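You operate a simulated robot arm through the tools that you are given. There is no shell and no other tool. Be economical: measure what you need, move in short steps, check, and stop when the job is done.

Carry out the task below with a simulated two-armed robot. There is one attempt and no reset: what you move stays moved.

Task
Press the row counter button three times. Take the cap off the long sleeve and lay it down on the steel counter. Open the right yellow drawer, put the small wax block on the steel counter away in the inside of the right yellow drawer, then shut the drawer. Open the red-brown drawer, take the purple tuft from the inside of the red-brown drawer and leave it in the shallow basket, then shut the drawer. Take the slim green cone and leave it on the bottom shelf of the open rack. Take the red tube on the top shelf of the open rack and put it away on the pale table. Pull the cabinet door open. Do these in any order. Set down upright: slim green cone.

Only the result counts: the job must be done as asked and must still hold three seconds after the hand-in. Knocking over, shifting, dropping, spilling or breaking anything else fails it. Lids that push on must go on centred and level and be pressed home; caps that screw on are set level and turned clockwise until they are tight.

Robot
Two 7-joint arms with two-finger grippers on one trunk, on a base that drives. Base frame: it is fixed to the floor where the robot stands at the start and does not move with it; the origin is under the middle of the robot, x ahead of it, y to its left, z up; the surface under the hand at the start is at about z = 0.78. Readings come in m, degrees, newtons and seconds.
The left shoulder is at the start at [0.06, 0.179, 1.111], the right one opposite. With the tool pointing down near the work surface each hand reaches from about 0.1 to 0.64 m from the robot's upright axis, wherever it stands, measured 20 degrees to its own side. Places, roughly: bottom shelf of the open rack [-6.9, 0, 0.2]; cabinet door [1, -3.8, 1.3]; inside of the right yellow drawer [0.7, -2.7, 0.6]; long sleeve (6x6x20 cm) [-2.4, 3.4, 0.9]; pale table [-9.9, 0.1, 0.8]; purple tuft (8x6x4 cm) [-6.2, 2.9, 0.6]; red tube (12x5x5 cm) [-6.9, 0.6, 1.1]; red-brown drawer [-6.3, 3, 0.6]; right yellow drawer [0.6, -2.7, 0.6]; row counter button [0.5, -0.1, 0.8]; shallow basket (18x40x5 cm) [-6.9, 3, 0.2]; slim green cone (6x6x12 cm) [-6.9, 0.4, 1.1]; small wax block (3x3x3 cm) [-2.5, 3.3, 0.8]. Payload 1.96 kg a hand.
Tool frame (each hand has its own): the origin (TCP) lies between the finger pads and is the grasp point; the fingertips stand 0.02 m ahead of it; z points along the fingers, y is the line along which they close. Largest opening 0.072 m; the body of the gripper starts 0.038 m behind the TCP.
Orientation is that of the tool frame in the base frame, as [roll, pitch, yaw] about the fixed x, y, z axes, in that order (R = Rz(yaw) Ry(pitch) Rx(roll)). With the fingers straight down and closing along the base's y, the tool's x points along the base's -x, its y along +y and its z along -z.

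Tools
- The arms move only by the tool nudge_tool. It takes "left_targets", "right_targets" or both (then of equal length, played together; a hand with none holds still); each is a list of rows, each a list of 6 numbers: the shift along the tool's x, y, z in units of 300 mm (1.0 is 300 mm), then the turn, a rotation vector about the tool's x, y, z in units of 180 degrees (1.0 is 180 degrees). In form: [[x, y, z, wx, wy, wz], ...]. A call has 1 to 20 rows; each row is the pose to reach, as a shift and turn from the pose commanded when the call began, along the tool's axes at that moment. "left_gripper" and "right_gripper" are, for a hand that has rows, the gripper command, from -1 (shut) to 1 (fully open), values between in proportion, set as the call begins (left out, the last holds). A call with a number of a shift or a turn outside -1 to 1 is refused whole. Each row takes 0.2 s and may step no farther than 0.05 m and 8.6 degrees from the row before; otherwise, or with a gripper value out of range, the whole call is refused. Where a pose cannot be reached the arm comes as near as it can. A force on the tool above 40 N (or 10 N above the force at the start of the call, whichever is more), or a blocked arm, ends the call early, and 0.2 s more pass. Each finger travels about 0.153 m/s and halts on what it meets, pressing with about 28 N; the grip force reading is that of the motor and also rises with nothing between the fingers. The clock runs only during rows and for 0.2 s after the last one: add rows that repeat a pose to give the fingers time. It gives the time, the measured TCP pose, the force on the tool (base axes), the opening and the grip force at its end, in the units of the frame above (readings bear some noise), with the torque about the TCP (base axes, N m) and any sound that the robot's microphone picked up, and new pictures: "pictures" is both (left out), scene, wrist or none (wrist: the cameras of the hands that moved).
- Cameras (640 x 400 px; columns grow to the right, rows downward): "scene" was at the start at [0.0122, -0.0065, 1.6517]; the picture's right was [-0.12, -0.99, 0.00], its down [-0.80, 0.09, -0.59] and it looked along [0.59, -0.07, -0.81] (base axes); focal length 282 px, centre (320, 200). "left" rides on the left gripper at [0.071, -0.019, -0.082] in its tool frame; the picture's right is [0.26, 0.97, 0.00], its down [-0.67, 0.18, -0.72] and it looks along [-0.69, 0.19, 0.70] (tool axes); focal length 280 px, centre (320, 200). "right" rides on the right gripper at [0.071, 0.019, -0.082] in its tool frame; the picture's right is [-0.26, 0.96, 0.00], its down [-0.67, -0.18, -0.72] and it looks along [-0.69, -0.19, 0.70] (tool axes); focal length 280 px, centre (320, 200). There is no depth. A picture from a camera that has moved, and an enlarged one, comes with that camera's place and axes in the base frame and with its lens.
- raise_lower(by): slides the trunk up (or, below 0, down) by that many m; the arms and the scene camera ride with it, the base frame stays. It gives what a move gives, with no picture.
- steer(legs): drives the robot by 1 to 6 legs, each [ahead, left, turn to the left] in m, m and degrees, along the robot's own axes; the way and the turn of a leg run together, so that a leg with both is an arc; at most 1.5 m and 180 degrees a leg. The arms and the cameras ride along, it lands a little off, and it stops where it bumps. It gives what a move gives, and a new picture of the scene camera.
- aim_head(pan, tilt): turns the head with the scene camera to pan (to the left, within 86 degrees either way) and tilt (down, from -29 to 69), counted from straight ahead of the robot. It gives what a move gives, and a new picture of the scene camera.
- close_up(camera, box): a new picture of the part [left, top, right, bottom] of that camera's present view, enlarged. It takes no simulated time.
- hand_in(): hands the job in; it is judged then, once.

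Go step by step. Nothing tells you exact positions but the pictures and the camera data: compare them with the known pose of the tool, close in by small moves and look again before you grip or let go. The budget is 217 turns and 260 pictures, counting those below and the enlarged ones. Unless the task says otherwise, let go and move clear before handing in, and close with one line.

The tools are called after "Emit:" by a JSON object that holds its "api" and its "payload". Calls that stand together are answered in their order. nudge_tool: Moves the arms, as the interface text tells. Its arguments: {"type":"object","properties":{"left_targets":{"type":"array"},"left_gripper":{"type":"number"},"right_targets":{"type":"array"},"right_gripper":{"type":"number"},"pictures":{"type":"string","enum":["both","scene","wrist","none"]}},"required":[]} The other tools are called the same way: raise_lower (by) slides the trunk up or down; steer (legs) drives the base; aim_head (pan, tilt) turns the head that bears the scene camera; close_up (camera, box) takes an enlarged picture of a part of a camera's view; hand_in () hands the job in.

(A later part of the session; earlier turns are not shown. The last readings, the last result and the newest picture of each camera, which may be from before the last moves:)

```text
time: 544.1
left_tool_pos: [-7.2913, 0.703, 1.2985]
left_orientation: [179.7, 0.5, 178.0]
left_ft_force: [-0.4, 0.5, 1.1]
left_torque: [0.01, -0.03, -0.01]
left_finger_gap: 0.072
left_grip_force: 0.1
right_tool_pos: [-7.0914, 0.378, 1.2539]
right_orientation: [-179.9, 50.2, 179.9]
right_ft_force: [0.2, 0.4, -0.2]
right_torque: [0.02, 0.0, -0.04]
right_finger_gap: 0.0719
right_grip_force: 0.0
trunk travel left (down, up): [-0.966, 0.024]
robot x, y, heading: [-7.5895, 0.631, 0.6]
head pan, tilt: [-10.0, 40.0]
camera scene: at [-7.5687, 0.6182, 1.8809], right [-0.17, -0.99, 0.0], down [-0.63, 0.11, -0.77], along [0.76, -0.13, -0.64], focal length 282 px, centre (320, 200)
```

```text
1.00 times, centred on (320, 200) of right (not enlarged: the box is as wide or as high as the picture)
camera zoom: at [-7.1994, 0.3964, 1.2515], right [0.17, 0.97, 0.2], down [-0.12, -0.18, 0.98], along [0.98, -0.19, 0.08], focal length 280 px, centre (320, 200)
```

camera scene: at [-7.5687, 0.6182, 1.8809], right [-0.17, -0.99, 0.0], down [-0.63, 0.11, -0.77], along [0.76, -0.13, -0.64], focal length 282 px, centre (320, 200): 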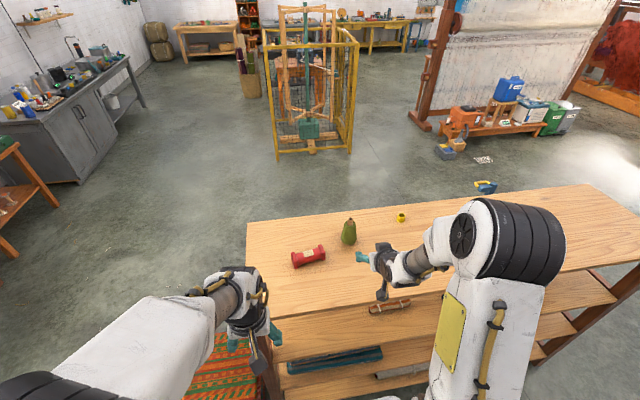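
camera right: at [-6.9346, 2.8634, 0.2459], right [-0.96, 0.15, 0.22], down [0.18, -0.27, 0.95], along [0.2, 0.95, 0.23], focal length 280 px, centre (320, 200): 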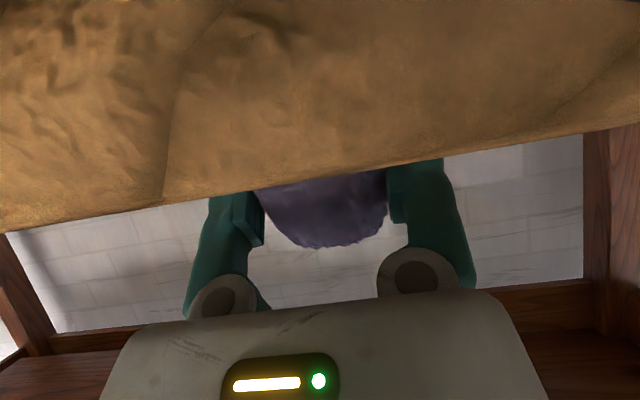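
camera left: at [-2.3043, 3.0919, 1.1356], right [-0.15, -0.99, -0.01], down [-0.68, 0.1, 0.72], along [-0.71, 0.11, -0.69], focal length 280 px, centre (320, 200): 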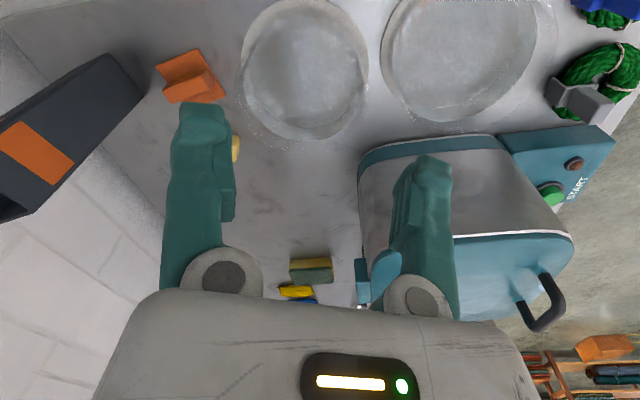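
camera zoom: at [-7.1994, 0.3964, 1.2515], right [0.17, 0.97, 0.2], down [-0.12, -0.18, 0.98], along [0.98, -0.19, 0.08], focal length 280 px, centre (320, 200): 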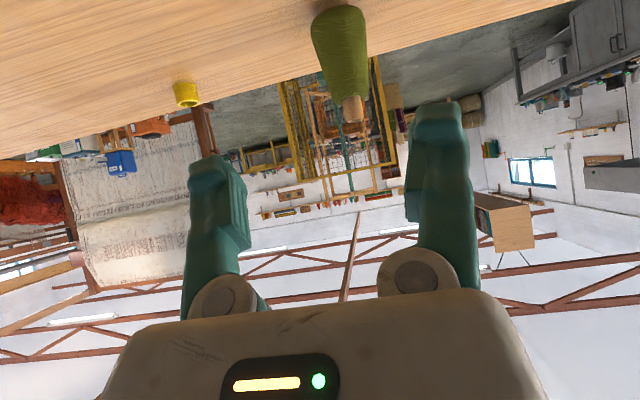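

Cone base at about [-6.865, 0.39, 1.065]. Approaching along the tool axis, stopping just short.

Emit:
{"api": "nudge_tool", "payload": {"right_targets": [[-0.02, 0.01, 0.14, 0, 0, 0], [-0.05, 0.02, 0.28, 0, 0, 0], [-0.08, 0.03, 0.42, 0, 0, 0], [-0.11, 0.04, 0.54, 0, 0, 0], [-0.13, 0.04, 0.64, 0, 0, 0], [-0.13, 0.04, 0.64, 0, 0, 0]], "pictures": "wrist"}}

Emit:
{"api": "close_up", "payload": {"camera": "scene", "box": [290, 200, 418, 280]}}

```text
time: 545.5
left_tool_pos: [-7.2885, 0.7037, 1.2989]
left_orientation: [179.8, 0.5, 178.2]
left_ft_force: [0.4, 0.4, -0.1]
left_torque: [-0.01, -0.01, 0.0]
left_finger_gap: 0.0722
left_grip_force: 0.0
right_tool_pos: [-6.9151, 0.3879, 1.1587]
right_orientation: [-179.9, 50.1, -179.9]
right_ft_force: [0.0, -1.2, -0.4]
right_torque: [0.0, -0.03, 0.02]
right_finger_gap: 0.072
right_grip_force: 0.0
trunk travel left (down, up): [-0.966, 0.024]
robot x, y, heading: [-7.589, 0.6306, 0.2]
head pan, tilt: [-10.0, 40.0]
camera right: at [-7.0233, 0.4077, 1.1571], right [0.17, 0.97, 0.2], down [-0.12, -0.18, 0.98], along [0.98, -0.19, 0.08], focal length 280 px, centre (320, 200)
```

right: 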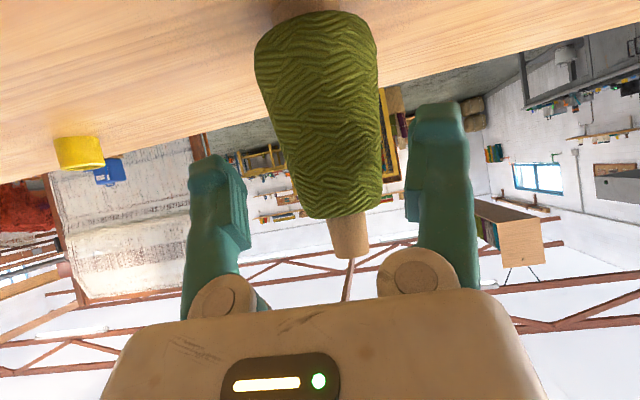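

```text
5.00 times, centred on (354, 240) of scene
camera zoom: at [-7.5657, 0.6192, 1.8809], right [-0.17, -0.99, 0.0], down [-0.63, 0.11, -0.77], along [0.76, -0.13, -0.64], focal length 1410 px, centre (150, 0)
```

zoom: 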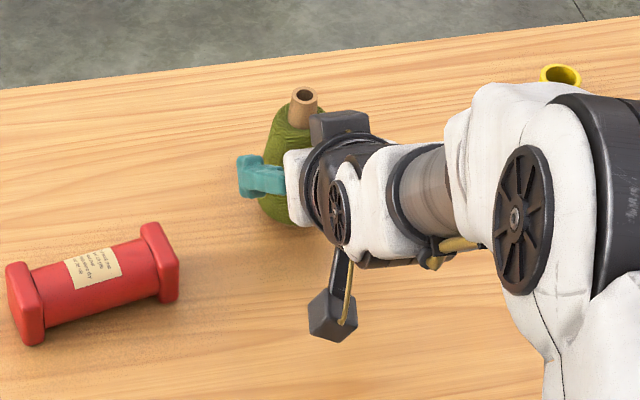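

Centred between the fingers. Advancing the last 6.5 cm and gripping.

Emit:
{"api": "nudge_tool", "payload": {"right_targets": [[0.0, 0.005, 0.08, 0, 0, 0], [0.005, 0.005, 0.15, 0, 0, 0], [0.005, 0.005, 0.215, 0, 0, 0], [0.005, 0.005, 0.215, 0, 0, 0]], "pictures": "none"}}

Emit:
{"api": "nudge_tool", "payload": {"right_targets": [[0, 0, 0, 0, 0, 0], [0, 0, 0, 0, 0, 0], [0, 0, 0, 0, 0, 0]], "right_gripper": -1, "pictures": "wrist"}}

```text
time: 546.5
left_tool_pos: [-7.2906, 0.7041, 1.299]
left_orientation: [179.8, 0.4, 178.1]
left_ft_force: [1.0, -0.2, 0.1]
left_torque: [0.03, 0.0, 0.0]
left_finger_gap: 0.0722
left_grip_force: 0.1
right_tool_pos: [-6.8676, 0.3898, 1.1187]
right_orientation: [-179.9, 50.0, -180.0]
right_ft_force: [-0.3, -0.2, 0.6]
right_torque: [0.0, -0.03, 0.02]
right_finger_gap: 0.0722
right_grip_force: 0.1
trunk travel left (down, up): [-0.966, 0.024]
robot x, y, heading: [-7.5885, 0.6305, 0.4]
head pan, tilt: [-10.0, 40.0]
```

```text
time: 547.3
left_tool_pos: [-7.2887, 0.7046, 1.2993]
left_orientation: [179.7, 0.3, 178.1]
left_ft_force: [-0.3, -0.2, 0.2]
left_torque: [0.0, -0.02, 0.0]
left_finger_gap: 0.0721
left_grip_force: 0.0
right_tool_pos: [-6.8675, 0.3896, 1.1195]
right_orientation: [-179.9, 50.0, -179.9]
right_ft_force: [0.6, 0.8, -0.1]
right_torque: [0.01, -0.02, 0.01]
right_finger_gap: 0.0566
right_grip_force: 28.0
trunk travel left (down, up): [-0.966, 0.024]
robot x, y, heading: [-7.5893, 0.632, 0.4]
head pan, tilt: [-10.0, 40.0]
camera right: at [-6.9757, 0.409, 1.1169], right [0.17, 0.97, 0.2], down [-0.12, -0.18, 0.98], along [0.98, -0.19, 0.08], focal length 280 px, centre (320, 200)
```

right: 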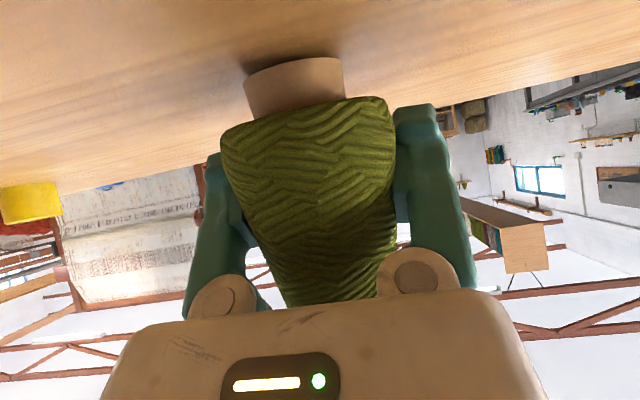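

Gripped. Lifting the cone straight up, then backing away to look at the bottom shelf from lower down.

Emit:
{"api": "nudge_tool", "payload": {"right_targets": [[-0.064, 0, -0.054, 0, 0, 0], [-0.128, 0, -0.107, 0, 0, 0], [-0.19, 0, -0.16, 0, 0, 0]], "pictures": "none"}}

Emit:
{"api": "steer", "payload": {"legs": [[-0.45, 0, 0]]}}

Emit:
{"api": "raise_lower", "payload": {"by": -0.4}}

Emit:
{"api": "raise_lower", "payload": {"by": -0.4}}

Emit:
{"api": "aim_head", "payload": {"pan": -20, "tilt": 30}}

```text
time: 548.1
left_tool_pos: [-7.2894, 0.7049, 1.2993]
left_orientation: [179.7, 0.4, 178.1]
left_ft_force: [-1.0, 0.5, 0.0]
left_torque: [0.0, 0.01, -0.01]
left_finger_gap: 0.0721
left_grip_force: 0.1
right_tool_pos: [-6.8696, 0.3884, 1.1906]
right_orientation: [-179.9, 50.0, 180.0]
right_ft_force: [0.2, 1.3, -0.8]
right_torque: [-0.02, -0.01, -0.01]
right_finger_gap: 0.0563
right_grip_force: 27.9
trunk travel left (down, up): [-0.966, 0.024]
robot x, y, heading: [-7.5889, 0.6271, 0.4]
head pan, tilt: [-10.0, 40.0]
```

```text
time: 550.8
left_tool_pos: [-7.7434, 0.7018, 1.2979]
left_orientation: [179.8, 0.3, 178.0]
left_ft_force: [0.1, 0.5, -0.6]
left_torque: [-0.02, -0.01, 0.03]
left_finger_gap: 0.0719
left_grip_force: 0.1
right_tool_pos: [-7.3224, 0.384, 1.1885]
right_orientation: [-179.9, 50.0, 180.0]
right_ft_force: [-0.1, 0.3, -0.9]
right_torque: [-0.03, -0.03, 0.0]
right_finger_gap: 0.0564
right_grip_force: 28.0
trunk travel left (down, up): [-0.966, 0.024]
robot x, y, heading: [-8.0459, 0.6314, 0.2]
head pan, tilt: [-10.0, 40.0]
camera scene: at [-8.0175, 0.6159, 1.8808], right [-0.17, -0.99, 0.0], down [-0.63, 0.11, -0.77], along [0.75, -0.13, -0.64], focal length 282 px, centre (320, 200)
```

scene: 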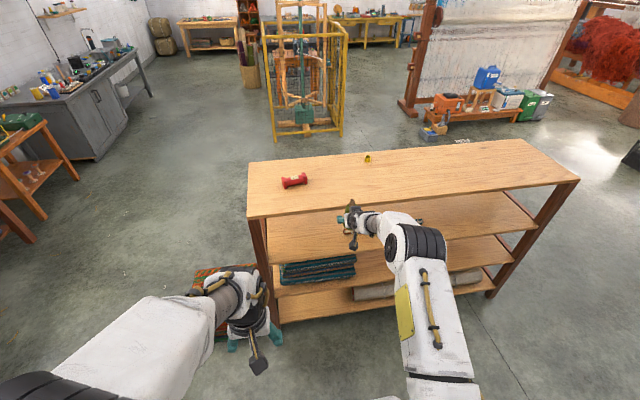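

```text
time: 554.6
left_tool_pos: [-7.7434, 0.7008, 0.899]
left_orientation: [179.8, 0.5, 178.0]
left_ft_force: [0.5, -0.1, -0.1]
left_torque: [0.0, 0.0, 0.01]
left_finger_gap: 0.072
left_grip_force: 0.0
right_tool_pos: [-7.3233, 0.3859, 0.7893]
right_orientation: [-180.0, 50.1, 180.0]
right_ft_force: [-0.4, 0.2, -1.5]
right_torque: [0.0, 0.02, 0.01]
right_finger_gap: 0.0561
right_grip_force: 27.6
trunk travel left (down, up): [-0.566, 0.424]
robot x, y, heading: [-8.0426, 0.6283, 0.4]
head pan, tilt: [-10.0, 40.0]
```

```text
time: 558.5
left_tool_pos: [-7.7441, 0.7009, 0.4999]
left_orientation: [179.8, 0.4, 178.0]
left_ft_force: [-0.2, -1.0, 0.5]
left_torque: [0.01, 0.01, 0.01]
left_finger_gap: 0.0719
left_grip_force: 0.0
right_tool_pos: [-7.3249, 0.3845, 0.3886]
right_orientation: [-180.0, 50.1, -180.0]
right_ft_force: [0.5, -0.3, -1.7]
right_torque: [-0.03, -0.02, 0.03]
right_finger_gap: 0.056
right_grip_force: 27.7
trunk travel left (down, up): [-0.166, 0.824]
robot x, y, heading: [-8.04, 0.6306, 0.1]
head pan, tilt: [-10.0, 40.0]
```

```text
time: 559.2
left_tool_pos: [-7.7431, 0.7013, 0.4984]
left_orientation: [179.8, 0.3, 177.9]
left_ft_force: [-0.3, -0.6, 0.8]
left_torque: [0.0, 0.0, 0.01]
left_finger_gap: 0.0719
left_grip_force: 0.1
right_tool_pos: [-7.3243, 0.3838, 0.3899]
right_orientation: [-179.9, 50.0, 180.0]
right_ft_force: [0.4, -0.8, -1.6]
right_torque: [-0.02, -0.02, 0.0]
right_finger_gap: 0.0563
right_grip_force: 27.5
trunk travel left (down, up): [-0.166, 0.824]
robot x, y, heading: [-8.0438, 0.6302, 0.5]
head pan, tilt: [-20.0, 30.0]
camera scene: at [-8.0187, 0.5999, 1.0961], right [-0.34, -0.94, 0.0], down [-0.47, 0.17, -0.87], along [0.82, -0.29, -0.5], focal length 282 px, centre (320, 200)
```

scene: 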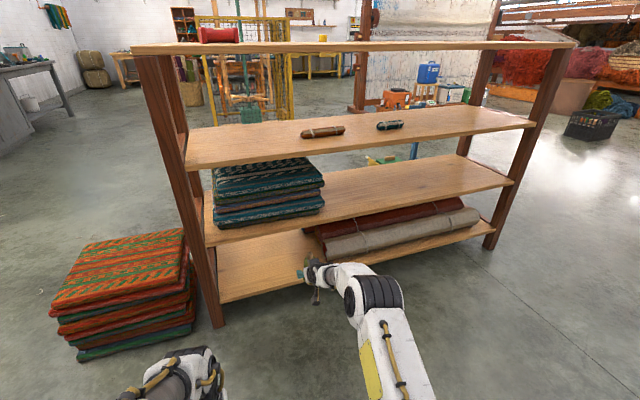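

The left part of the bottom shelf (y≈0.45) is free, shelf z≈0.12. Lowering and sliding the cone in there.

Emit:
{"api": "raise_lower", "payload": {"by": -0.15}}

Emit:
{"api": "nudge_tool", "payload": {"right_targets": [[0.03, 0.08, 0.02, 0, 0, 0], [0.06, 0.16, 0.05, 0, 0, 0], [0.077, 0.22, 0.064, 0, 0, 0]], "pictures": "none"}}

Emit:
{"api": "steer", "payload": {"legs": [[0.27, 0, 0]]}}

Emit:
{"api": "close_up", "payload": {"camera": "right", "box": [0, 0, 640, 400]}}

```text
time: 560.9
left_tool_pos: [-7.7438, 0.7008, 0.3488]
left_orientation: [179.8, 0.4, 178.0]
left_ft_force: [-0.5, -0.6, 0.2]
left_torque: [0.01, -0.01, -0.01]
left_finger_gap: 0.0721
left_grip_force: 0.1
right_tool_pos: [-7.3247, 0.383, 0.2403]
right_orientation: [-180.0, 50.1, 179.9]
right_ft_force: [-0.7, 0.5, -0.9]
right_torque: [0.02, -0.04, 0.02]
right_finger_gap: 0.0557
right_grip_force: 27.9
trunk travel left (down, up): [-0.016, 0.974]
robot x, y, heading: [-8.0485, 0.6334, 0.2]
head pan, tilt: [-20.0, 30.0]
```

```text
time: 561.7
left_tool_pos: [-7.7436, 0.7009, 0.3498]
left_orientation: [179.8, 0.4, 178.0]
left_ft_force: [0.5, 0.2, 0.1]
left_torque: [0.01, 0.01, 0.01]
left_finger_gap: 0.0721
left_grip_force: 0.0
right_tool_pos: [-7.3251, 0.4515, 0.2077]
right_orientation: [-179.9, 50.1, 179.9]
right_ft_force: [0.5, 0.7, -1.5]
right_torque: [0.01, -0.03, 0.0]
right_finger_gap: 0.0557
right_grip_force: 28.5
trunk travel left (down, up): [-0.016, 0.974]
robot x, y, heading: [-8.0464, 0.6279, 0.1]
head pan, tilt: [-20.0, 30.0]
```

```text
time: 563.6
left_tool_pos: [-7.4758, 0.705, 0.3475]
left_orientation: [179.8, 0.4, 178.3]
left_ft_force: [1.0, 0.5, 0.2]
left_torque: [0.03, 0.0, -0.03]
left_finger_gap: 0.0721
left_grip_force: 0.1
right_tool_pos: [-7.0543, 0.4584, 0.2074]
right_orientation: [-179.9, 50.1, -179.7]
right_ft_force: [1.1, 0.3, -0.4]
right_torque: [0.0, -0.02, -0.01]
right_finger_gap: 0.0559
right_grip_force: 27.4
trunk travel left (down, up): [-0.016, 0.974]
robot x, y, heading: [-7.773, 0.6304, 0.7]
head pan, tilt: [-20.0, 30.0]
camera scene: at [-7.7493, 0.6024, 0.9462], right [-0.33, -0.94, 0.0], down [-0.47, 0.17, -0.87], along [0.82, -0.29, -0.5], focal length 282 px, centre (320, 200)
```

scene: 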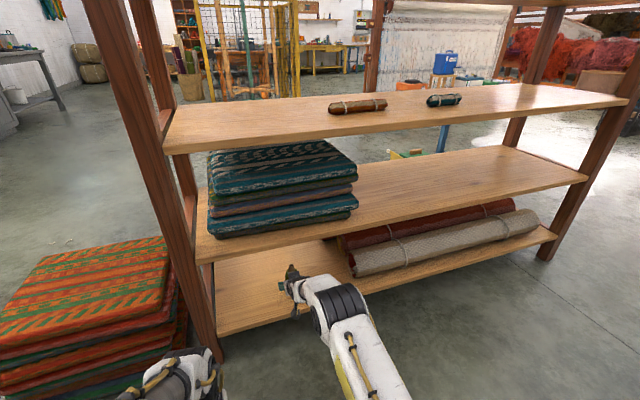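

```text
1.00 times, centred on (320, 200) of right (not enlarged: the box is as wide or as high as the picture)
camera zoom: at [-7.1625, 0.4773, 0.2053], right [0.16, 0.97, 0.2], down [-0.11, -0.18, 0.98], along [0.98, -0.18, 0.08], focal length 280 px, centre (320, 200)
```

zoom: 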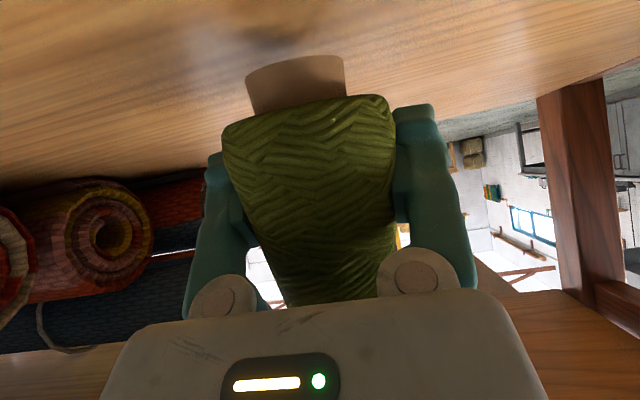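

Clear space around. Moving 8 cm further in, then lowering until it touches.

Emit:
{"api": "nudge_tool", "payload": {"right_targets": [[-0.09, 0, 0.1, 0, 0, 0], [-0.17, 0, 0.2, 0, 0, 0], [-0.12, 0, 0.245, 0, 0, 0], [-0.095, 0, 0.265, 0, 0, 0], [-0.085, 0, 0.274, 0, 0, 0], [-0.075, 0, 0.283, 0, 0, 0], [-0.065, 0, 0.291, 0, 0, 0], [-0.055, 0, 0.3, 0, 0, 0], [-0.045, 0, 0.308, 0, 0, 0], [-0.035, 0, 0.317, 0, 0, 0], [-0.025, 0, 0.326, 0, 0, 0]], "pictures": "wrist"}}

```text
time: 565.5
left_tool_pos: [-7.4763, 0.7057, 0.3485]
left_orientation: [179.9, 0.5, 178.4]
left_ft_force: [0.1, 0.8, 0.1]
left_torque: [0.02, -0.01, 0.01]
left_finger_gap: 0.0716
left_grip_force: 0.1
right_tool_pos: [-7.002, 0.4522, 0.1963]
right_orientation: [-179.9, 51.4, -179.6]
right_ft_force: [3.5, -1.0, 16.8]
right_torque: [-0.01, -0.29, 0.0]
right_finger_gap: 0.056
right_grip_force: 27.8
right hand out of reach, approached as far as the arm can: row 2, 3, 4, 5, 6, 7, 8, 9
trunk travel left (down, up): [-0.016, 0.974]
robot x, y, heading: [-7.7731, 0.6282, 0.7]
head pan, tilt: [-20.0, 30.0]
stopped in row 9 (right hand): the force on the tool passed its limit at 50 N (the readings are from after the stop); the commanded pose is now the measured one
camera right: at [-7.1098, 0.4711, 0.1913], right [0.16, 0.97, 0.2], down [-0.14, -0.18, 0.97], along [0.98, -0.18, 0.1], focal length 280 px, centre (320, 200)
```

right: 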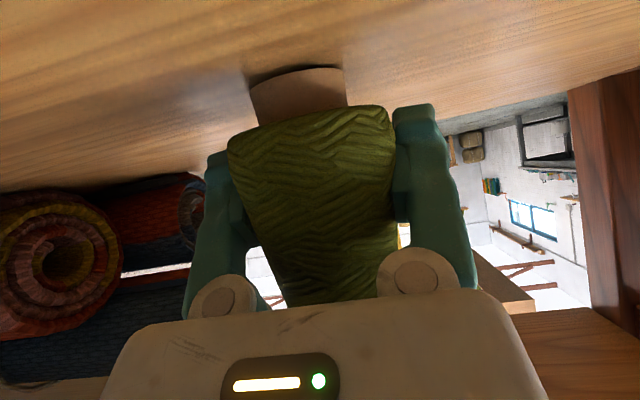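

The cone touches the shelf (z≈0.146). Relieving pressure, restoring the exact pitch, then releasing.

Emit:
{"api": "nudge_tool", "payload": {"right_targets": [[-0.006, 0, -0.005, 0, 0.0072, 0], [-0.006, 0, -0.005, 0, 0.0072, 0]], "pictures": "none"}}

Emit:
{"api": "nudge_tool", "payload": {"right_targets": [[0, 0, 0, 0, 0, 0], [0, 0, 0, 0, 0, 0], [0, 0, 0, 0, 0, 0]], "right_gripper": 1, "pictures": "wrist"}}

```text
time: 566.1
left_tool_pos: [-7.4757, 0.7057, 0.349]
left_orientation: [179.9, 0.5, 178.4]
left_ft_force: [-0.8, 0.7, 0.5]
left_torque: [0.03, -0.03, -0.02]
left_finger_gap: 0.0721
left_grip_force: 0.0
right_tool_pos: [-7.0034, 0.453, 0.1961]
right_orientation: [-179.8, 49.6, -179.6]
right_ft_force: [9.8, -0.5, 18.3]
right_torque: [-0.06, -0.44, -0.02]
right_finger_gap: 0.0561
right_grip_force: 28.0
trunk travel left (down, up): [-0.016, 0.974]
robot x, y, heading: [-7.771, 0.6345, 0.7]
head pan, tilt: [-20.0, 30.0]
```

```text
time: 566.9
left_tool_pos: [-7.4766, 0.7055, 0.3492]
left_orientation: [179.8, 0.3, 178.4]
left_ft_force: [0.0, -0.2, 1.1]
left_torque: [-0.01, -0.03, 0.0]
left_finger_gap: 0.072
left_grip_force: 0.0
right_tool_pos: [-7.0034, 0.4524, 0.1918]
right_orientation: [179.9, 49.3, -179.7]
right_ft_force: [-1.1, -0.7, 1.0]
right_torque: [0.01, -0.03, 0.01]
right_finger_gap: 0.0721
right_grip_force: 0.1
trunk travel left (down, up): [-0.016, 0.974]
robot x, y, heading: [-7.7781, 0.6332, 1.0]
head pan, tilt: [-20.0, 30.0]
camera right: at [-7.112, 0.4713, 0.1913], right [0.16, 0.97, 0.2], down [-0.1, -0.18, 0.98], along [0.98, -0.18, 0.07], focal length 280 px, centre (320, 200)
```

right: 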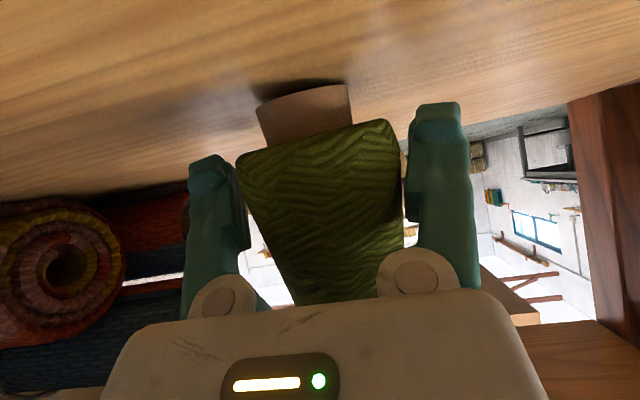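

Released. Backing straight out horizontally.

Emit:
{"api": "nudge_tool", "payload": {"right_targets": [[0.05, 0, -0.06, 0, 0, 0], [0.1, 0, -0.12, 0, 0, 0], [0.18, 0, -0.215, 0, 0, 0], [0.26, 0, -0.31, 0, 0, 0]], "pictures": "wrist"}}

```text
time: 567.9
left_tool_pos: [-7.4755, 0.7054, 0.3492]
left_orientation: [179.7, 0.4, 178.5]
left_ft_force: [0.3, 1.1, 0.9]
left_torque: [0.04, -0.01, -0.02]
left_finger_gap: 0.0719
left_grip_force: 0.0
right_tool_pos: [-7.1259, 0.4513, 0.194]
right_orientation: [-179.9, 49.4, -179.7]
right_ft_force: [-0.2, -0.7, -0.3]
right_torque: [0.02, -0.03, 0.02]
right_finger_gap: 0.072
right_grip_force: 0.2
trunk travel left (down, up): [-0.016, 0.974]
robot x, y, heading: [-7.7753, 0.6304, 0.6]
head pan, tilt: [-20.0, 30.0]
camera right: at [-7.2341, 0.4691, 0.1924], right [0.16, 0.97, 0.2], down [-0.1, -0.18, 0.98], along [0.98, -0.18, 0.07], focal length 280 px, centre (320, 200)
```

right: 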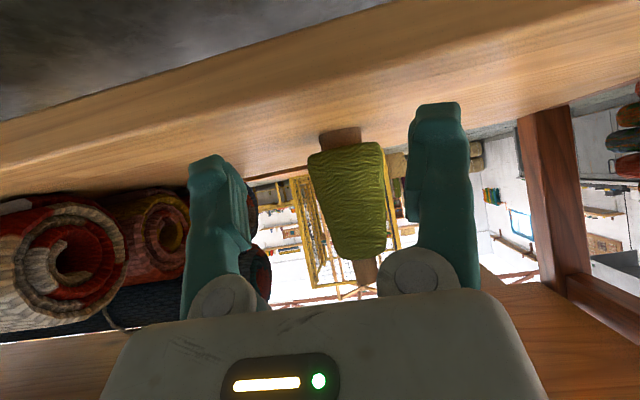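

The cone stands upright on the bottom shelf. Backing off, raising the trunk and straightening the right hand for the red tube (centre ≈[-6.927, 0.551], axis along y).

Emit:
{"api": "steer", "payload": {"legs": [[-0.3, 0, 0]]}}

Emit:
{"api": "raise_lower", "payload": {"by": 0.4}}

Emit:
{"api": "raise_lower", "payload": {"by": 0.4}}

Emit:
{"api": "raise_lower", "payload": {"by": 0.15}}

Emit:
{"api": "nudge_tool", "payload": {"right_targets": [[0, 0, 0, 0, 0.04, 0], [0, 0, 0, 0, 0.08, 0], [0, 0, 0, 0, 0.12, 0], [0, 0, 0, 0, 0.16, 0], [0, 0, 0, 0, 0.2, 0], [0, 0, 0, 0, 0.24, 0], [0, 0, 0, 0, 0.275, 0]], "pictures": "none"}}

Emit:
{"api": "nudge_tool", "payload": {"right_targets": [[0, 0, -0.05, 0, 0, -0.044], [0, 0, -0.1, 0, 0, -0.088], [0, 0, -0.1, 0, 0, -0.132], [0, 0, -0.1, 0, 0, -0.176], [0, 0, -0.1, 0, 0, -0.22], [0, 0, -0.1, 0, 0, -0.264], [0, 0, -0.1, 0, 0, -0.308], [0, 0, -0.1, 0, 0, -0.352], [0, 0, -0.1, 0, 0, -0.396], [0, 0, -0.1, 0, 0, -0.43]], "pictures": "none"}}

```text
time: 570.0
left_tool_pos: [-7.7729, 0.7018, 0.3479]
left_orientation: [179.8, 0.4, 177.9]
left_ft_force: [0.2, -0.8, -0.4]
left_torque: [0.02, -0.01, -0.01]
left_finger_gap: 0.0721
left_grip_force: 0.1
right_tool_pos: [-7.4257, 0.4431, 0.1933]
right_orientation: [180.0, 49.4, 179.9]
right_ft_force: [-0.4, 0.7, 0.0]
right_torque: [-0.05, 0.01, -0.03]
right_finger_gap: 0.0722
right_grip_force: 0.0
trunk travel left (down, up): [-0.016, 0.974]
robot x, y, heading: [-8.0717, 0.626, 0.3]
head pan, tilt: [-20.0, 30.0]
camera scene: at [-8.0476, 0.5999, 0.9462], right [-0.34, -0.94, 0.0], down [-0.47, 0.17, -0.87], along [0.81, -0.29, -0.5], focal length 282 px, centre (320, 200)
```

scene: 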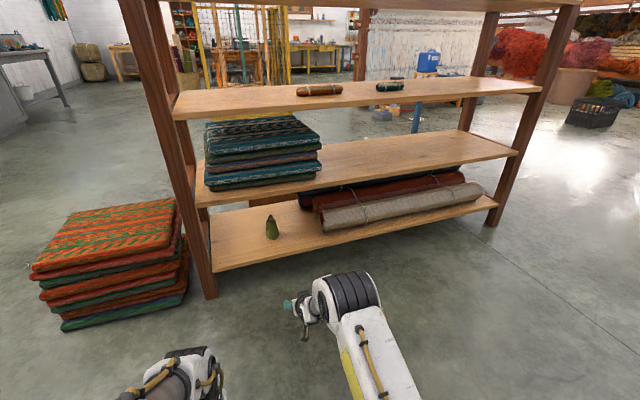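

```text
time: 573.8
left_tool_pos: [-7.7728, 0.7006, 0.7486]
left_orientation: [179.7, 0.4, 177.9]
left_ft_force: [-0.1, 0.5, 0.3]
left_torque: [-0.01, 0.04, -0.01]
left_finger_gap: 0.072
left_grip_force: 0.0
right_tool_pos: [-7.4244, 0.4419, 0.5929]
right_orientation: [180.0, 49.4, 179.9]
right_ft_force: [-0.6, -0.7, -0.4]
right_torque: [0.0, 0.02, -0.03]
right_finger_gap: 0.0721
right_grip_force: 0.0
trunk travel left (down, up): [-0.416, 0.574]
robot x, y, heading: [-8.0703, 0.632, 0.1]
head pan, tilt: [-20.0, 30.0]
```

```text
time: 577.6
left_tool_pos: [-7.7723, 0.7011, 1.1496]
left_orientation: [179.9, 0.4, 177.9]
left_ft_force: [0.7, 0.8, -0.1]
left_torque: [-0.03, -0.01, 0.04]
left_finger_gap: 0.0722
left_grip_force: 0.0
right_tool_pos: [-7.4258, 0.4432, 0.9933]
right_orientation: [180.0, 49.3, 179.9]
right_ft_force: [-0.7, 0.6, -0.8]
right_torque: [0.02, 0.0, 0.02]
right_finger_gap: 0.0718
right_grip_force: 0.0
trunk travel left (down, up): [-0.816, 0.174]
robot x, y, heading: [-8.0733, 0.6268, 0.4]
head pan, tilt: [-20.0, 30.0]
```

```text
time: 579.4
left_tool_pos: [-7.7716, 0.7009, 1.2977]
left_orientation: [179.8, 0.4, 177.9]
left_ft_force: [0.4, -0.4, -0.1]
left_torque: [-0.02, 0.0, 0.03]
left_finger_gap: 0.0719
left_grip_force: 0.1
right_tool_pos: [-7.4243, 0.4437, 1.143]
right_orientation: [180.0, 49.3, 179.9]
right_ft_force: [-0.4, 0.2, -0.4]
right_torque: [-0.03, -0.01, -0.03]
right_finger_gap: 0.0721
right_grip_force: 0.2
trunk travel left (down, up): [-0.966, 0.024]
robot x, y, heading: [-8.0712, 0.6267, 0.3]
head pan, tilt: [-20.0, 30.0]
```

```text
time: 581.0
left_tool_pos: [-7.7727, 0.7, 1.2993]
left_orientation: [179.7, 0.3, 177.9]
left_ft_force: [0.1, -0.1, 0.4]
left_torque: [0.02, 0.01, 0.0]
left_finger_gap: 0.0722
left_grip_force: 0.0
right_tool_pos: [-7.4677, 0.4215, 1.1503]
right_orientation: [-179.9, 0.5, 179.9]
right_ft_force: [-0.2, 0.4, 0.0]
right_torque: [0.01, -0.02, -0.01]
right_finger_gap: 0.072
right_grip_force: 0.1
right hand out of reach, approached as far as the arm can: row 6, 7
trunk travel left (down, up): [-0.966, 0.024]
robot x, y, heading: [-8.0745, 0.6259, 0.6]
head pan, tilt: [-20.0, 30.0]
```

```text
time: 583.2
left_tool_pos: [-7.772, 0.7006, 1.299]
left_orientation: [179.6, 0.4, 178.0]
left_ft_force: [-0.3, -0.7, -0.2]
left_torque: [0.01, -0.04, -0.03]
left_finger_gap: 0.0719
left_grip_force: 0.1
right_tool_pos: [-7.4659, 0.4123, 1.2328]
right_orientation: [-175.2, 1.9, -114.8]
right_ft_force: [0.7, -0.3, -0.3]
right_torque: [0.01, 0.0, 0.0]
right_finger_gap: 0.0719
right_grip_force: 0.0
right hand out of reach, approached as far as the arm can: row 1, 2, 3, 4, 5, 6, 7, 8, 9, 10
trunk travel left (down, up): [-0.966, 0.024]
robot x, y, heading: [-8.0698, 0.6283, 0.3]
head pan, tilt: [-20.0, 30.0]
```

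The cone stands well. The hand reaches its twist limit this way; turning it the other way round (closer to the body) so the fingers close along x.

Emit:
{"api": "nudge_tool", "payload": {"right_targets": [[0, 0.05, 0, 0, 0, 0.0444], [0, 0.1, 0, 0, 0, 0.0888], [0, 0.15, 0, 0, 0, 0.1332], [0, 0.2, 0, 0, 0, 0.1776], [0, 0.25, 0, 0, 0, 0.222], [0, 0.3, 0, 0, 0, 0.2664], [0.005, 0.35, 0, 0, 0, 0.3108], [0.01, 0.4, 0, 0, 0, 0.3552], [0.016, 0.43, 0, 0, 0, 0.3996], [0.016, 0.43, 0, 0, 0, 0.444], [0.016, 0.43, 0, 0, 0, 0.4884], [0.016, 0.43, 0, 0, 0, 0.5328], [0.016, 0.43, 0, 0, 0, 0.5772], [0.016, 0.43, 0, 0, 0, 0.6216], [0.016, 0.43, 0, 0, 0, 0.666], [0.016, 0.43, 0, 0, 0, 0.7104], [0.016, 0.43, 0, 0, 0, 0.7548], [0.016, 0.43, 0, 0, 0, 0.8]], "pictures": "none"}}

```text
time: 587.0
left_tool_pos: [-7.7719, 0.7014, 1.2985]
left_orientation: [179.8, 0.4, 178.0]
left_ft_force: [0.7, -0.5, 0.3]
left_torque: [0.01, 0.0, 0.01]
left_finger_gap: 0.0722
left_grip_force: 0.0
right_tool_pos: [-7.5833, 0.4624, 1.2223]
right_orientation: [174.9, 1.2, 100.9]
right_ft_force: [0.9, -0.4, 0.1]
right_torque: [0.01, -0.05, 0.01]
right_finger_gap: 0.072
right_grip_force: 0.0
trunk travel left (down, up): [-0.966, 0.024]
robot x, y, heading: [-8.0722, 0.6293, 0.1]
head pan, tilt: [-20.0, 30.0]
```

Emit:
{"api": "steer", "payload": {"legs": [[0.53, 0.09, 0]]}}

Emit:
{"api": "nudge_tool", "payload": {"right_targets": [[0, 0, 0, 0.028, 0, 0], [0.0, -0.14, 0, 0.028, 0, 0], [0.0, -0.28, 0.0, 0.028, 0, 0], [0.0, -0.36, 0.05, 0.028, 0, 0]], "pictures": "wrist"}}

```text
time: 590.1
left_tool_pos: [-7.2379, 0.792, 1.3]
left_orientation: [179.7, 0.6, 177.7]
left_ft_force: [0.7, -0.6, -0.1]
left_torque: [-0.01, 0.01, -0.02]
left_finger_gap: 0.0722
left_grip_force: 0.1
right_tool_pos: [-7.0494, 0.5542, 1.2225]
right_orientation: [174.9, 1.4, 101.0]
right_ft_force: [-0.4, -0.9, -0.7]
right_torque: [-0.06, 0.0, 0.01]
right_finger_gap: 0.0718
right_grip_force: 0.1
trunk travel left (down, up): [-0.966, 0.024]
robot x, y, heading: [-7.5343, 0.722, 0.3]
head pan, tilt: [-20.0, 30.0]
camera scene: at [-7.5135, 0.6918, 1.8962], right [-0.34, -0.94, 0.0], down [-0.47, 0.17, -0.87], along [0.82, -0.29, -0.5], focal length 282 px, centre (320, 200)
```

scene: 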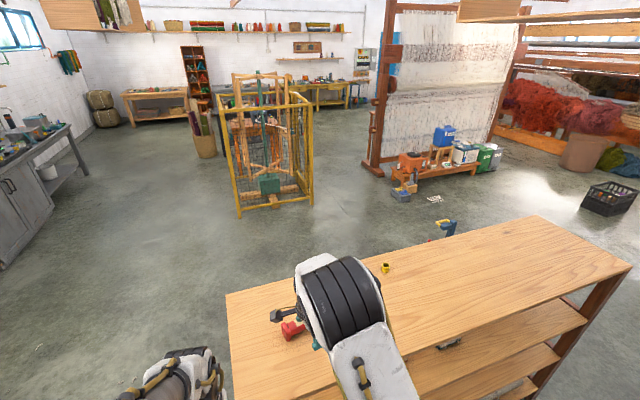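

```text
time: 591.1
left_tool_pos: [-7.2352, 0.793, 1.2989]
left_orientation: [179.8, 0.4, 177.9]
left_ft_force: [-0.5, 0.7, 0.5]
left_torque: [-0.01, 0.01, -0.01]
left_finger_gap: 0.0719
left_grip_force: 0.1
right_tool_pos: [-7.1527, 0.5312, 1.1987]
right_orientation: [-179.9, 1.4, 101.0]
right_ft_force: [0.2, -0.7, -0.5]
right_torque: [0.01, 0.01, -0.04]
right_finger_gap: 0.0719
right_grip_force: 0.0
trunk travel left (down, up): [-0.966, 0.024]
robot x, y, heading: [-7.5366, 0.7204, 0.1]
head pan, tilt: [-20.0, 30.0]
camera right: at [-7.1483, 0.606, 1.2771], right [1.0, -0.07, 0.01], down [-0.05, -0.68, 0.73], along [-0.05, -0.73, -0.68], focal length 280 px, centre (320, 200)
```

right: 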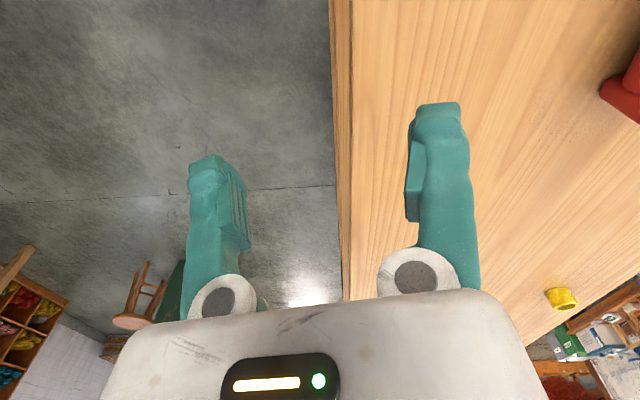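

Wrong sign on that shift; moving the other way to over the tube.

Emit:
{"api": "nudge_tool", "payload": {"right_targets": [[-0.01, 0.12, 0, 0, 0, 0], [-0.025, 0.26, 0, 0, 0, 0], [-0.04, 0.4, 0, 0, 0, 0], [-0.055, 0.54, 0.0, 0, 0, 0], [-0.07, 0.67, 0.0, 0, 0, 0], [-0.078, 0.75, 0.0, 0, 0, 0], [-0.078, 0.75, 0.0, 0, 0, 0]], "pictures": "wrist"}}

```text
time: 592.7
left_tool_pos: [-7.2372, 0.7936, 1.2987]
left_orientation: [179.7, 0.5, 177.9]
left_ft_force: [-0.5, 0.7, 0.2]
left_torque: [-0.02, 0.04, 0.0]
left_finger_gap: 0.072
left_grip_force: 0.0
right_tool_pos: [-6.9511, 0.5495, 1.1971]
right_orientation: [179.9, 1.3, 101.0]
right_ft_force: [-0.4, -0.4, -0.6]
right_torque: [0.01, -0.01, 0.0]
right_finger_gap: 0.0721
right_grip_force: 0.0
right hand out of reach, approached as far as the arm can: row 6, 7
trunk travel left (down, up): [-0.966, 0.024]
robot x, y, heading: [-7.5378, 0.721, -0.0]
head pan, tilt: [-20.0, 30.0]
camera right: at [-6.946, 0.6235, 1.2772], right [1.0, -0.07, 0.01], down [-0.06, -0.68, 0.73], along [-0.05, -0.73, -0.68], focal length 280 px, centre (320, 200)
```

right: 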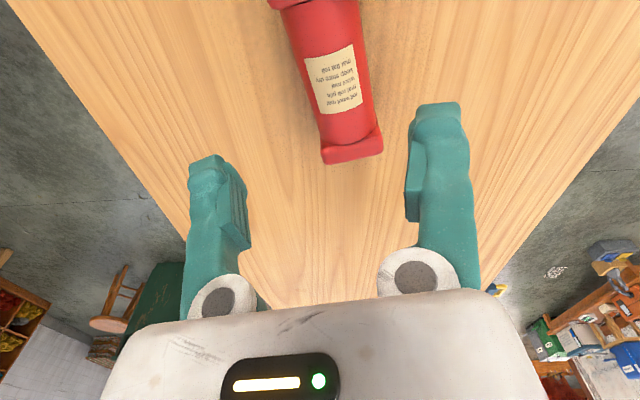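

Tube centre [-6.943, 0.533], axis ~15° off y. Fine-aligning and descending onto it.

Emit:
{"api": "nudge_tool", "payload": {"right_targets": [[-0.06, 0.015, 0.08, 0, 0, -0.022], [-0.06, 0.015, 0.18, 0, 0, -0.022], [-0.06, 0.015, 0.27, 0, 0, -0.022], [-0.06, 0.015, 0.33, 0, 0, -0.022], [-0.06, 0.015, 0.33, 0, 0, -0.022]], "pictures": "wrist"}}

```text
time: 593.9
left_tool_pos: [-7.2366, 0.7931, 1.2986]
left_orientation: [179.9, 0.4, 177.8]
left_ft_force: [-0.9, 0.1, 0.6]
left_torque: [-0.02, 0.01, -0.02]
left_finger_gap: 0.0721
left_grip_force: 0.0
right_tool_pos: [-6.9429, 0.5297, 1.0976]
right_orientation: [-180.0, 1.4, 104.9]
right_ft_force: [0.2, -0.6, 8.0]
right_torque: [0.05, -0.1, 0.12]
right_finger_gap: 0.0713
right_grip_force: 0.1
trunk travel left (down, up): [-0.966, 0.024]
robot x, y, heading: [-7.5362, 0.7165, 0.1]
head pan, tilt: [-20.0, 30.0]
camera right: at [-6.9422, 0.6037, 1.177], right [1.0, 0.0, 0.01], down [-0.01, -0.68, 0.73], along [0.0, -0.73, -0.68], focal length 280 px, centre (320, 200)
```

right: 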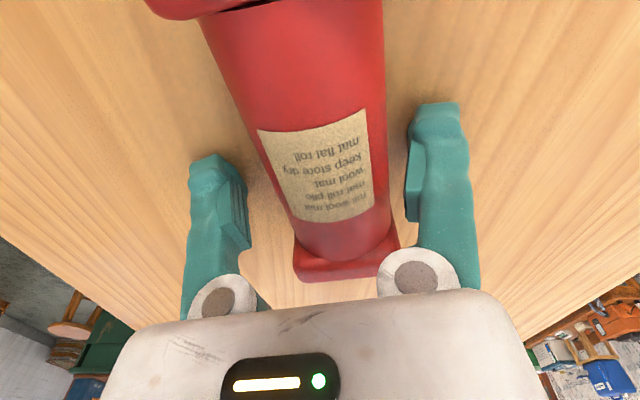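

Gripping the tube now (raising 2 mm first), then lifting.

Emit:
{"api": "nudge_tool", "payload": {"right_targets": [[0, 0.01, -0.01, 0, 0, 0], [0, 0.01, -0.01, 0, 0, 0], [0, 0.01, -0.01, 0, 0, 0], [0, 0.01, -0.01, 0, 0, 0]], "right_gripper": -1, "pictures": "none"}}

Emit:
{"api": "nudge_tool", "payload": {"right_targets": [[0, 0, -0.1, 0, 0, 0], [0, 0, -0.25, 0, 0, 0], [0, 0, -0.4, 0, 0, 0]], "pictures": "wrist"}}

```text
time: 594.9
left_tool_pos: [-7.2363, 0.7936, 1.299]
left_orientation: [179.8, 0.4, 177.8]
left_ft_force: [-0.4, -0.5, 0.3]
left_torque: [0.03, 0.0, 0.03]
left_finger_gap: 0.0718
left_grip_force: 0.1
right_tool_pos: [-6.9406, 0.5316, 1.0994]
right_orientation: [-179.9, 1.3, 104.9]
right_ft_force: [-0.7, -0.4, 4.1]
right_torque: [-0.07, -0.08, -0.05]
right_finger_gap: 0.0377
right_grip_force: 27.6
trunk travel left (down, up): [-0.966, 0.024]
robot x, y, heading: [-7.5355, 0.7188, 0.3]
head pan, tilt: [-20.0, 30.0]
```

```text
time: 595.7
left_tool_pos: [-7.2358, 0.7923, 1.2986]
left_orientation: [179.6, 0.5, 177.8]
left_ft_force: [-0.2, -0.3, 0.0]
left_torque: [-0.01, -0.01, -0.01]
left_finger_gap: 0.0719
left_grip_force: 0.2
right_tool_pos: [-6.9397, 0.5329, 1.1725]
right_orientation: [180.0, 1.2, 105.0]
right_ft_force: [0.6, 0.2, -0.3]
right_torque: [0.01, -0.03, -0.01]
right_finger_gap: 0.0378
right_grip_force: 28.4
right hand out of reach, approached as far as the arm can: row 3
trunk travel left (down, up): [-0.966, 0.024]
robot x, y, heading: [-7.5375, 0.7193, -0.1]
head pan, tilt: [-20.0, 30.0]
camera right: at [-6.9397, 0.6075, 1.2525], right [1.0, 0.0, 0.01], down [-0.01, -0.68, 0.73], along [0.0, -0.73, -0.68], focal length 280 px, centre (320, 200)
```

right: 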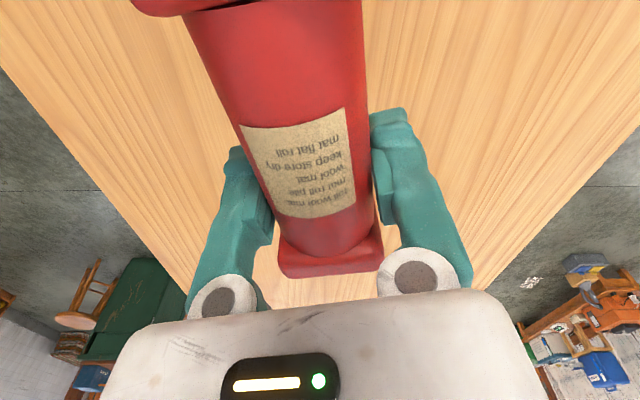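

The tube is held. Backing off, turning around and driving toward the pale table on the west wall.

Emit:
{"api": "steer", "payload": {"legs": [[-0.5, 0, 0], [0, 0, 180], [0.45, 0.3, 0]]}}

Emit:
{"api": "aim_head", "payload": {"pan": -5, "tilt": 35}}

```text
time: 608.7
left_tool_pos: [-8.8096, 0.36, 1.2996]
left_orientation: [179.7, 0.3, -3.1]
left_ft_force: [0.4, 0.4, 0.8]
left_torque: [-0.02, -0.02, -0.01]
left_finger_gap: 0.0721
left_grip_force: 0.1
right_tool_pos: [-9.1027, 0.6243, 1.1745]
right_orientation: [180.0, 1.3, -76.0]
right_ft_force: [0.1, 0.4, -1.6]
right_torque: [0.0, 0.0, -0.01]
right_finger_gap: 0.0374
right_grip_force: 28.0
trunk travel left (down, up): [-0.966, 0.024]
robot x, y, heading: [-8.5074, 0.4273, 179.3]
head pan, tilt: [-20.0, 30.0]
camera scene: at [-8.5342, 0.4611, 1.8962], right [0.35, 0.94, 0.0], down [0.47, -0.18, -0.87], along [-0.81, 0.3, -0.5], focal length 282 px, centre (320, 200)
```

scene: 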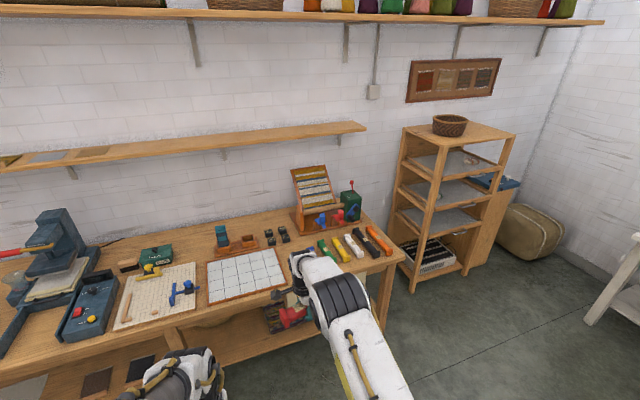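

```text
time: 609.5
left_tool_pos: [-8.8104, 0.3587, 1.2991]
left_orientation: [179.8, 0.4, -3.1]
left_ft_force: [0.0, 0.0, -0.7]
left_torque: [-0.02, 0.0, -0.03]
left_finger_gap: 0.0721
left_grip_force: 0.2
right_tool_pos: [-9.1018, 0.623, 1.1725]
right_orientation: [180.0, 1.4, -75.8]
right_ft_force: [0.4, -0.4, -1.2]
right_torque: [0.02, 0.0, -0.02]
right_finger_gap: 0.0374
right_grip_force: 28.0
trunk travel left (down, up): [-0.966, 0.024]
robot x, y, heading: [-8.5096, 0.4284, 179.4]
head pan, tilt: [-5.0, 35.0]
camera scene: at [-8.5395, 0.4365, 1.8884], right [0.1, 1.0, 0.0], down [0.57, -0.06, -0.82], along [-0.81, 0.08, -0.57], focal length 282 px, centre (320, 200)
```

scene: 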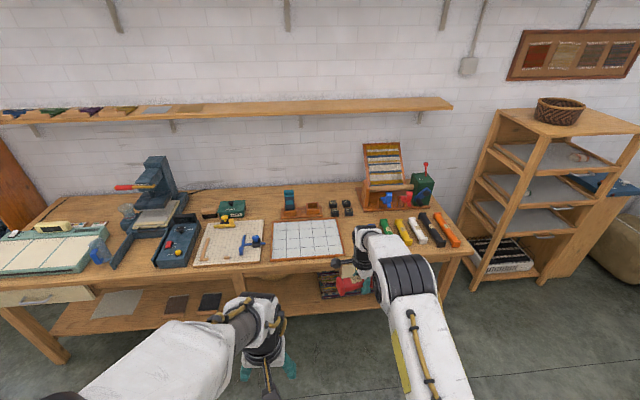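

Emit:
{"api": "close_up", "payload": {"camera": "scene", "box": [180, 150, 480, 300]}}

```text
2.13 times, centred on (330, 225) of scene
camera zoom: at [-8.5395, 0.4365, 1.8884], right [0.1, 1.0, 0.0], down [0.57, -0.06, -0.82], along [-0.81, 0.08, -0.57], focal length 602 px, centre (299, 147)
```

zoom: 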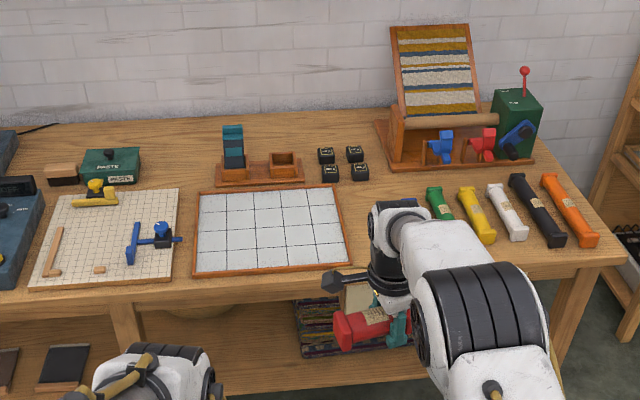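

A free patch lies between the white grid and the coloured tools, around [-9.67, 0.80]. Driving so the tube is above it, then lowering the trunk.

Emit:
{"api": "steer", "payload": {"legs": [[0.5, -0.18, 0.5]]}}

Emit:
{"api": "raise_lower", "payload": {"by": -0.24}}

Emit:
{"api": "close_up", "payload": {"camera": "right", "box": [0, 0, 640, 400]}}

```text
time: 612.5
left_tool_pos: [-9.2993, 0.5399, 1.2986]
left_orientation: [179.7, 0.4, -2.0]
left_ft_force: [-0.4, 0.0, -0.2]
left_torque: [0.0, 0.04, 0.0]
left_finger_gap: 0.072
left_grip_force: 0.0
right_tool_pos: [-9.5955, 0.7986, 1.1738]
right_orientation: [-179.9, 1.3, -74.9]
right_ft_force: [-0.5, 0.1, -1.4]
right_torque: [0.04, 0.02, 0.01]
right_finger_gap: 0.0372
right_grip_force: 28.1
trunk travel left (down, up): [-0.966, 0.024]
robot x, y, heading: [-8.9999, 0.6145, -179.9]
head pan, tilt: [-5.0, 35.0]
camera scene: at [-9.0282, 0.6207, 1.8884], right [0.08, 1.0, 0.0], down [0.57, -0.05, -0.82], along [-0.82, 0.07, -0.57], focal length 282 px, centre (320, 200)
```

scene: 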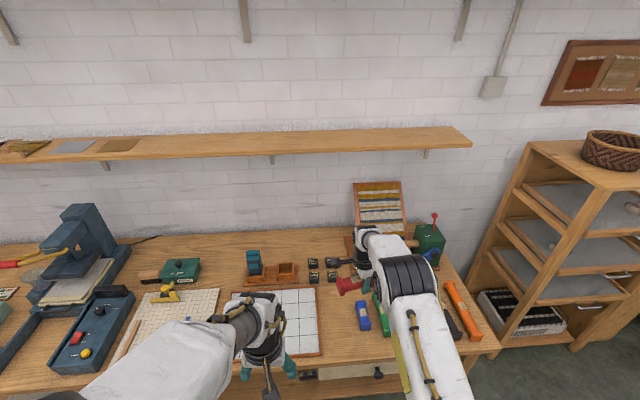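

```text
time: 615.0
left_tool_pos: [-9.3017, 0.5396, 1.0581]
left_orientation: [179.8, 0.4, -2.0]
left_ft_force: [-1.0, 0.1, -0.9]
left_torque: [-0.03, 0.0, -0.01]
left_finger_gap: 0.0719
left_grip_force: 0.0
right_tool_pos: [-9.5979, 0.7972, 0.9338]
right_orientation: [-179.9, 1.3, -74.9]
right_ft_force: [-0.2, -0.4, -0.4]
right_torque: [0.03, -0.03, 0.01]
right_finger_gap: 0.0372
right_grip_force: 27.9
trunk travel left (down, up): [-0.726, 0.264]
robot x, y, heading: [-9.0026, 0.6108, -179.7]
head pan, tilt: [-5.0, 35.0]
```

```text
1.00 times, centred on (320, 200) of right (not enlarged: the box is as wide or as high as the picture)
camera zoom: at [-9.5965, 0.7229, 1.0127], right [-1.0, 0.0, 0.01], down [0.01, 0.68, 0.73], along [0.0, 0.73, -0.68], focal length 280 px, centre (320, 200)
```

zoom: 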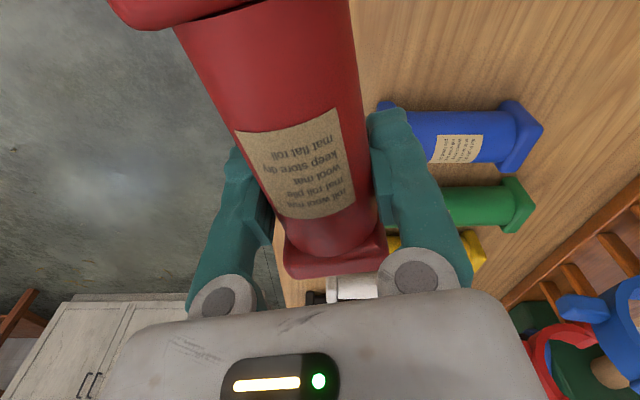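

A blue tube lies nearby (y 0.845+, x < −9.66), so I'll lower at [-9.605, 0.775], clear of it and of the grid.

Emit:
{"api": "nudge_tool", "payload": {"right_targets": [[0.03, 0.02, 0.05, 0, 0, 0], [0.064, 0.045, 0.12, 0, 0, 0], [0.064, 0.045, 0.22, 0, 0, 0], [0.064, 0.045, 0.28, 0, 0, 0], [0.064, 0.045, 0.31, 0, 0, 0]], "pictures": "wrist"}}

```text
time: 616.2
left_tool_pos: [-9.3004, 0.5395, 1.0584]
left_orientation: [179.7, 0.5, -1.9]
left_ft_force: [0.4, 0.4, 0.5]
left_torque: [0.01, 0.01, 0.0]
left_finger_gap: 0.0717
left_grip_force: 0.0
right_tool_pos: [-9.6045, 0.7775, 0.8406]
right_orientation: [-180.0, 1.4, -74.9]
right_ft_force: [0.2, 0.1, -1.4]
right_torque: [0.06, -0.01, -0.02]
right_finger_gap: 0.0372
right_grip_force: 28.4
trunk travel left (down, up): [-0.726, 0.264]
robot x, y, heading: [-9.0029, 0.6122, -179.7]
head pan, tilt: [-5.0, 35.0]
camera right: at [-9.6046, 0.7019, 0.9203], right [-1.0, 0.0, 0.01], down [0.01, 0.68, 0.73], along [0.0, 0.73, -0.68], focal length 280 px, centre (320, 200)
```

right: 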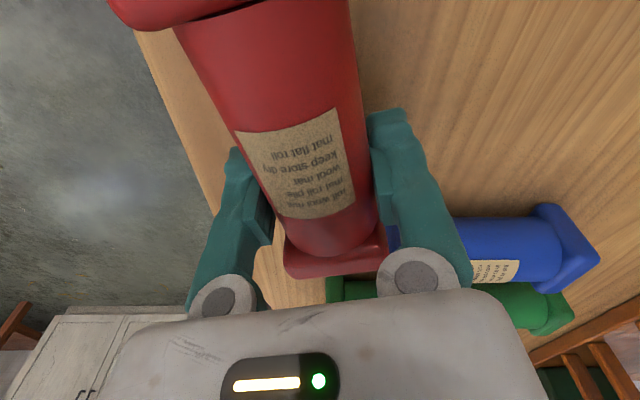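

Emit:
{"api": "nudge_tool", "payload": {"right_targets": [[0, 0, 0.02, 0, 0, 0], [0, 0, 0.035, 0, 0, 0], [0, 0, 0.05, 0, 0, 0], [0, 0, 0.065, 0, 0, 0], [0, 0, 0.08, 0, 0, 0], [0, 0, 0.095, 0, 0, 0], [0, 0, 0.11, 0, 0, 0], [0, 0, 0.125, 0, 0, 0], [0, 0, 0.14, 0, 0, 0]], "pictures": "none"}}

```text
time: 617.7
left_tool_pos: [-9.2995, 0.5393, 1.0607]
left_orientation: [179.7, 0.6, -2.0]
left_ft_force: [-0.8, 0.3, -0.3]
left_torque: [-0.03, -0.01, 0.01]
left_finger_gap: 0.0721
left_grip_force: 0.1
right_tool_pos: [-9.6085, 0.7783, 0.8204]
right_orientation: [179.3, 1.5, -74.9]
right_ft_force: [7.3, -1.3, 24.8]
right_torque: [0.11, -0.79, -0.04]
right_finger_gap: 0.0374
right_grip_force: 28.0
trunk travel left (down, up): [-0.726, 0.264]
robot x, y, heading: [-8.9996, 0.6121, -179.3]
head pan, tilt: [-5.0, 35.0]
stopped in row 7 (right hand): the force on the tool passed its limit at 46 N (the readings are from after the stop); the commanded pose is now the measured one
```

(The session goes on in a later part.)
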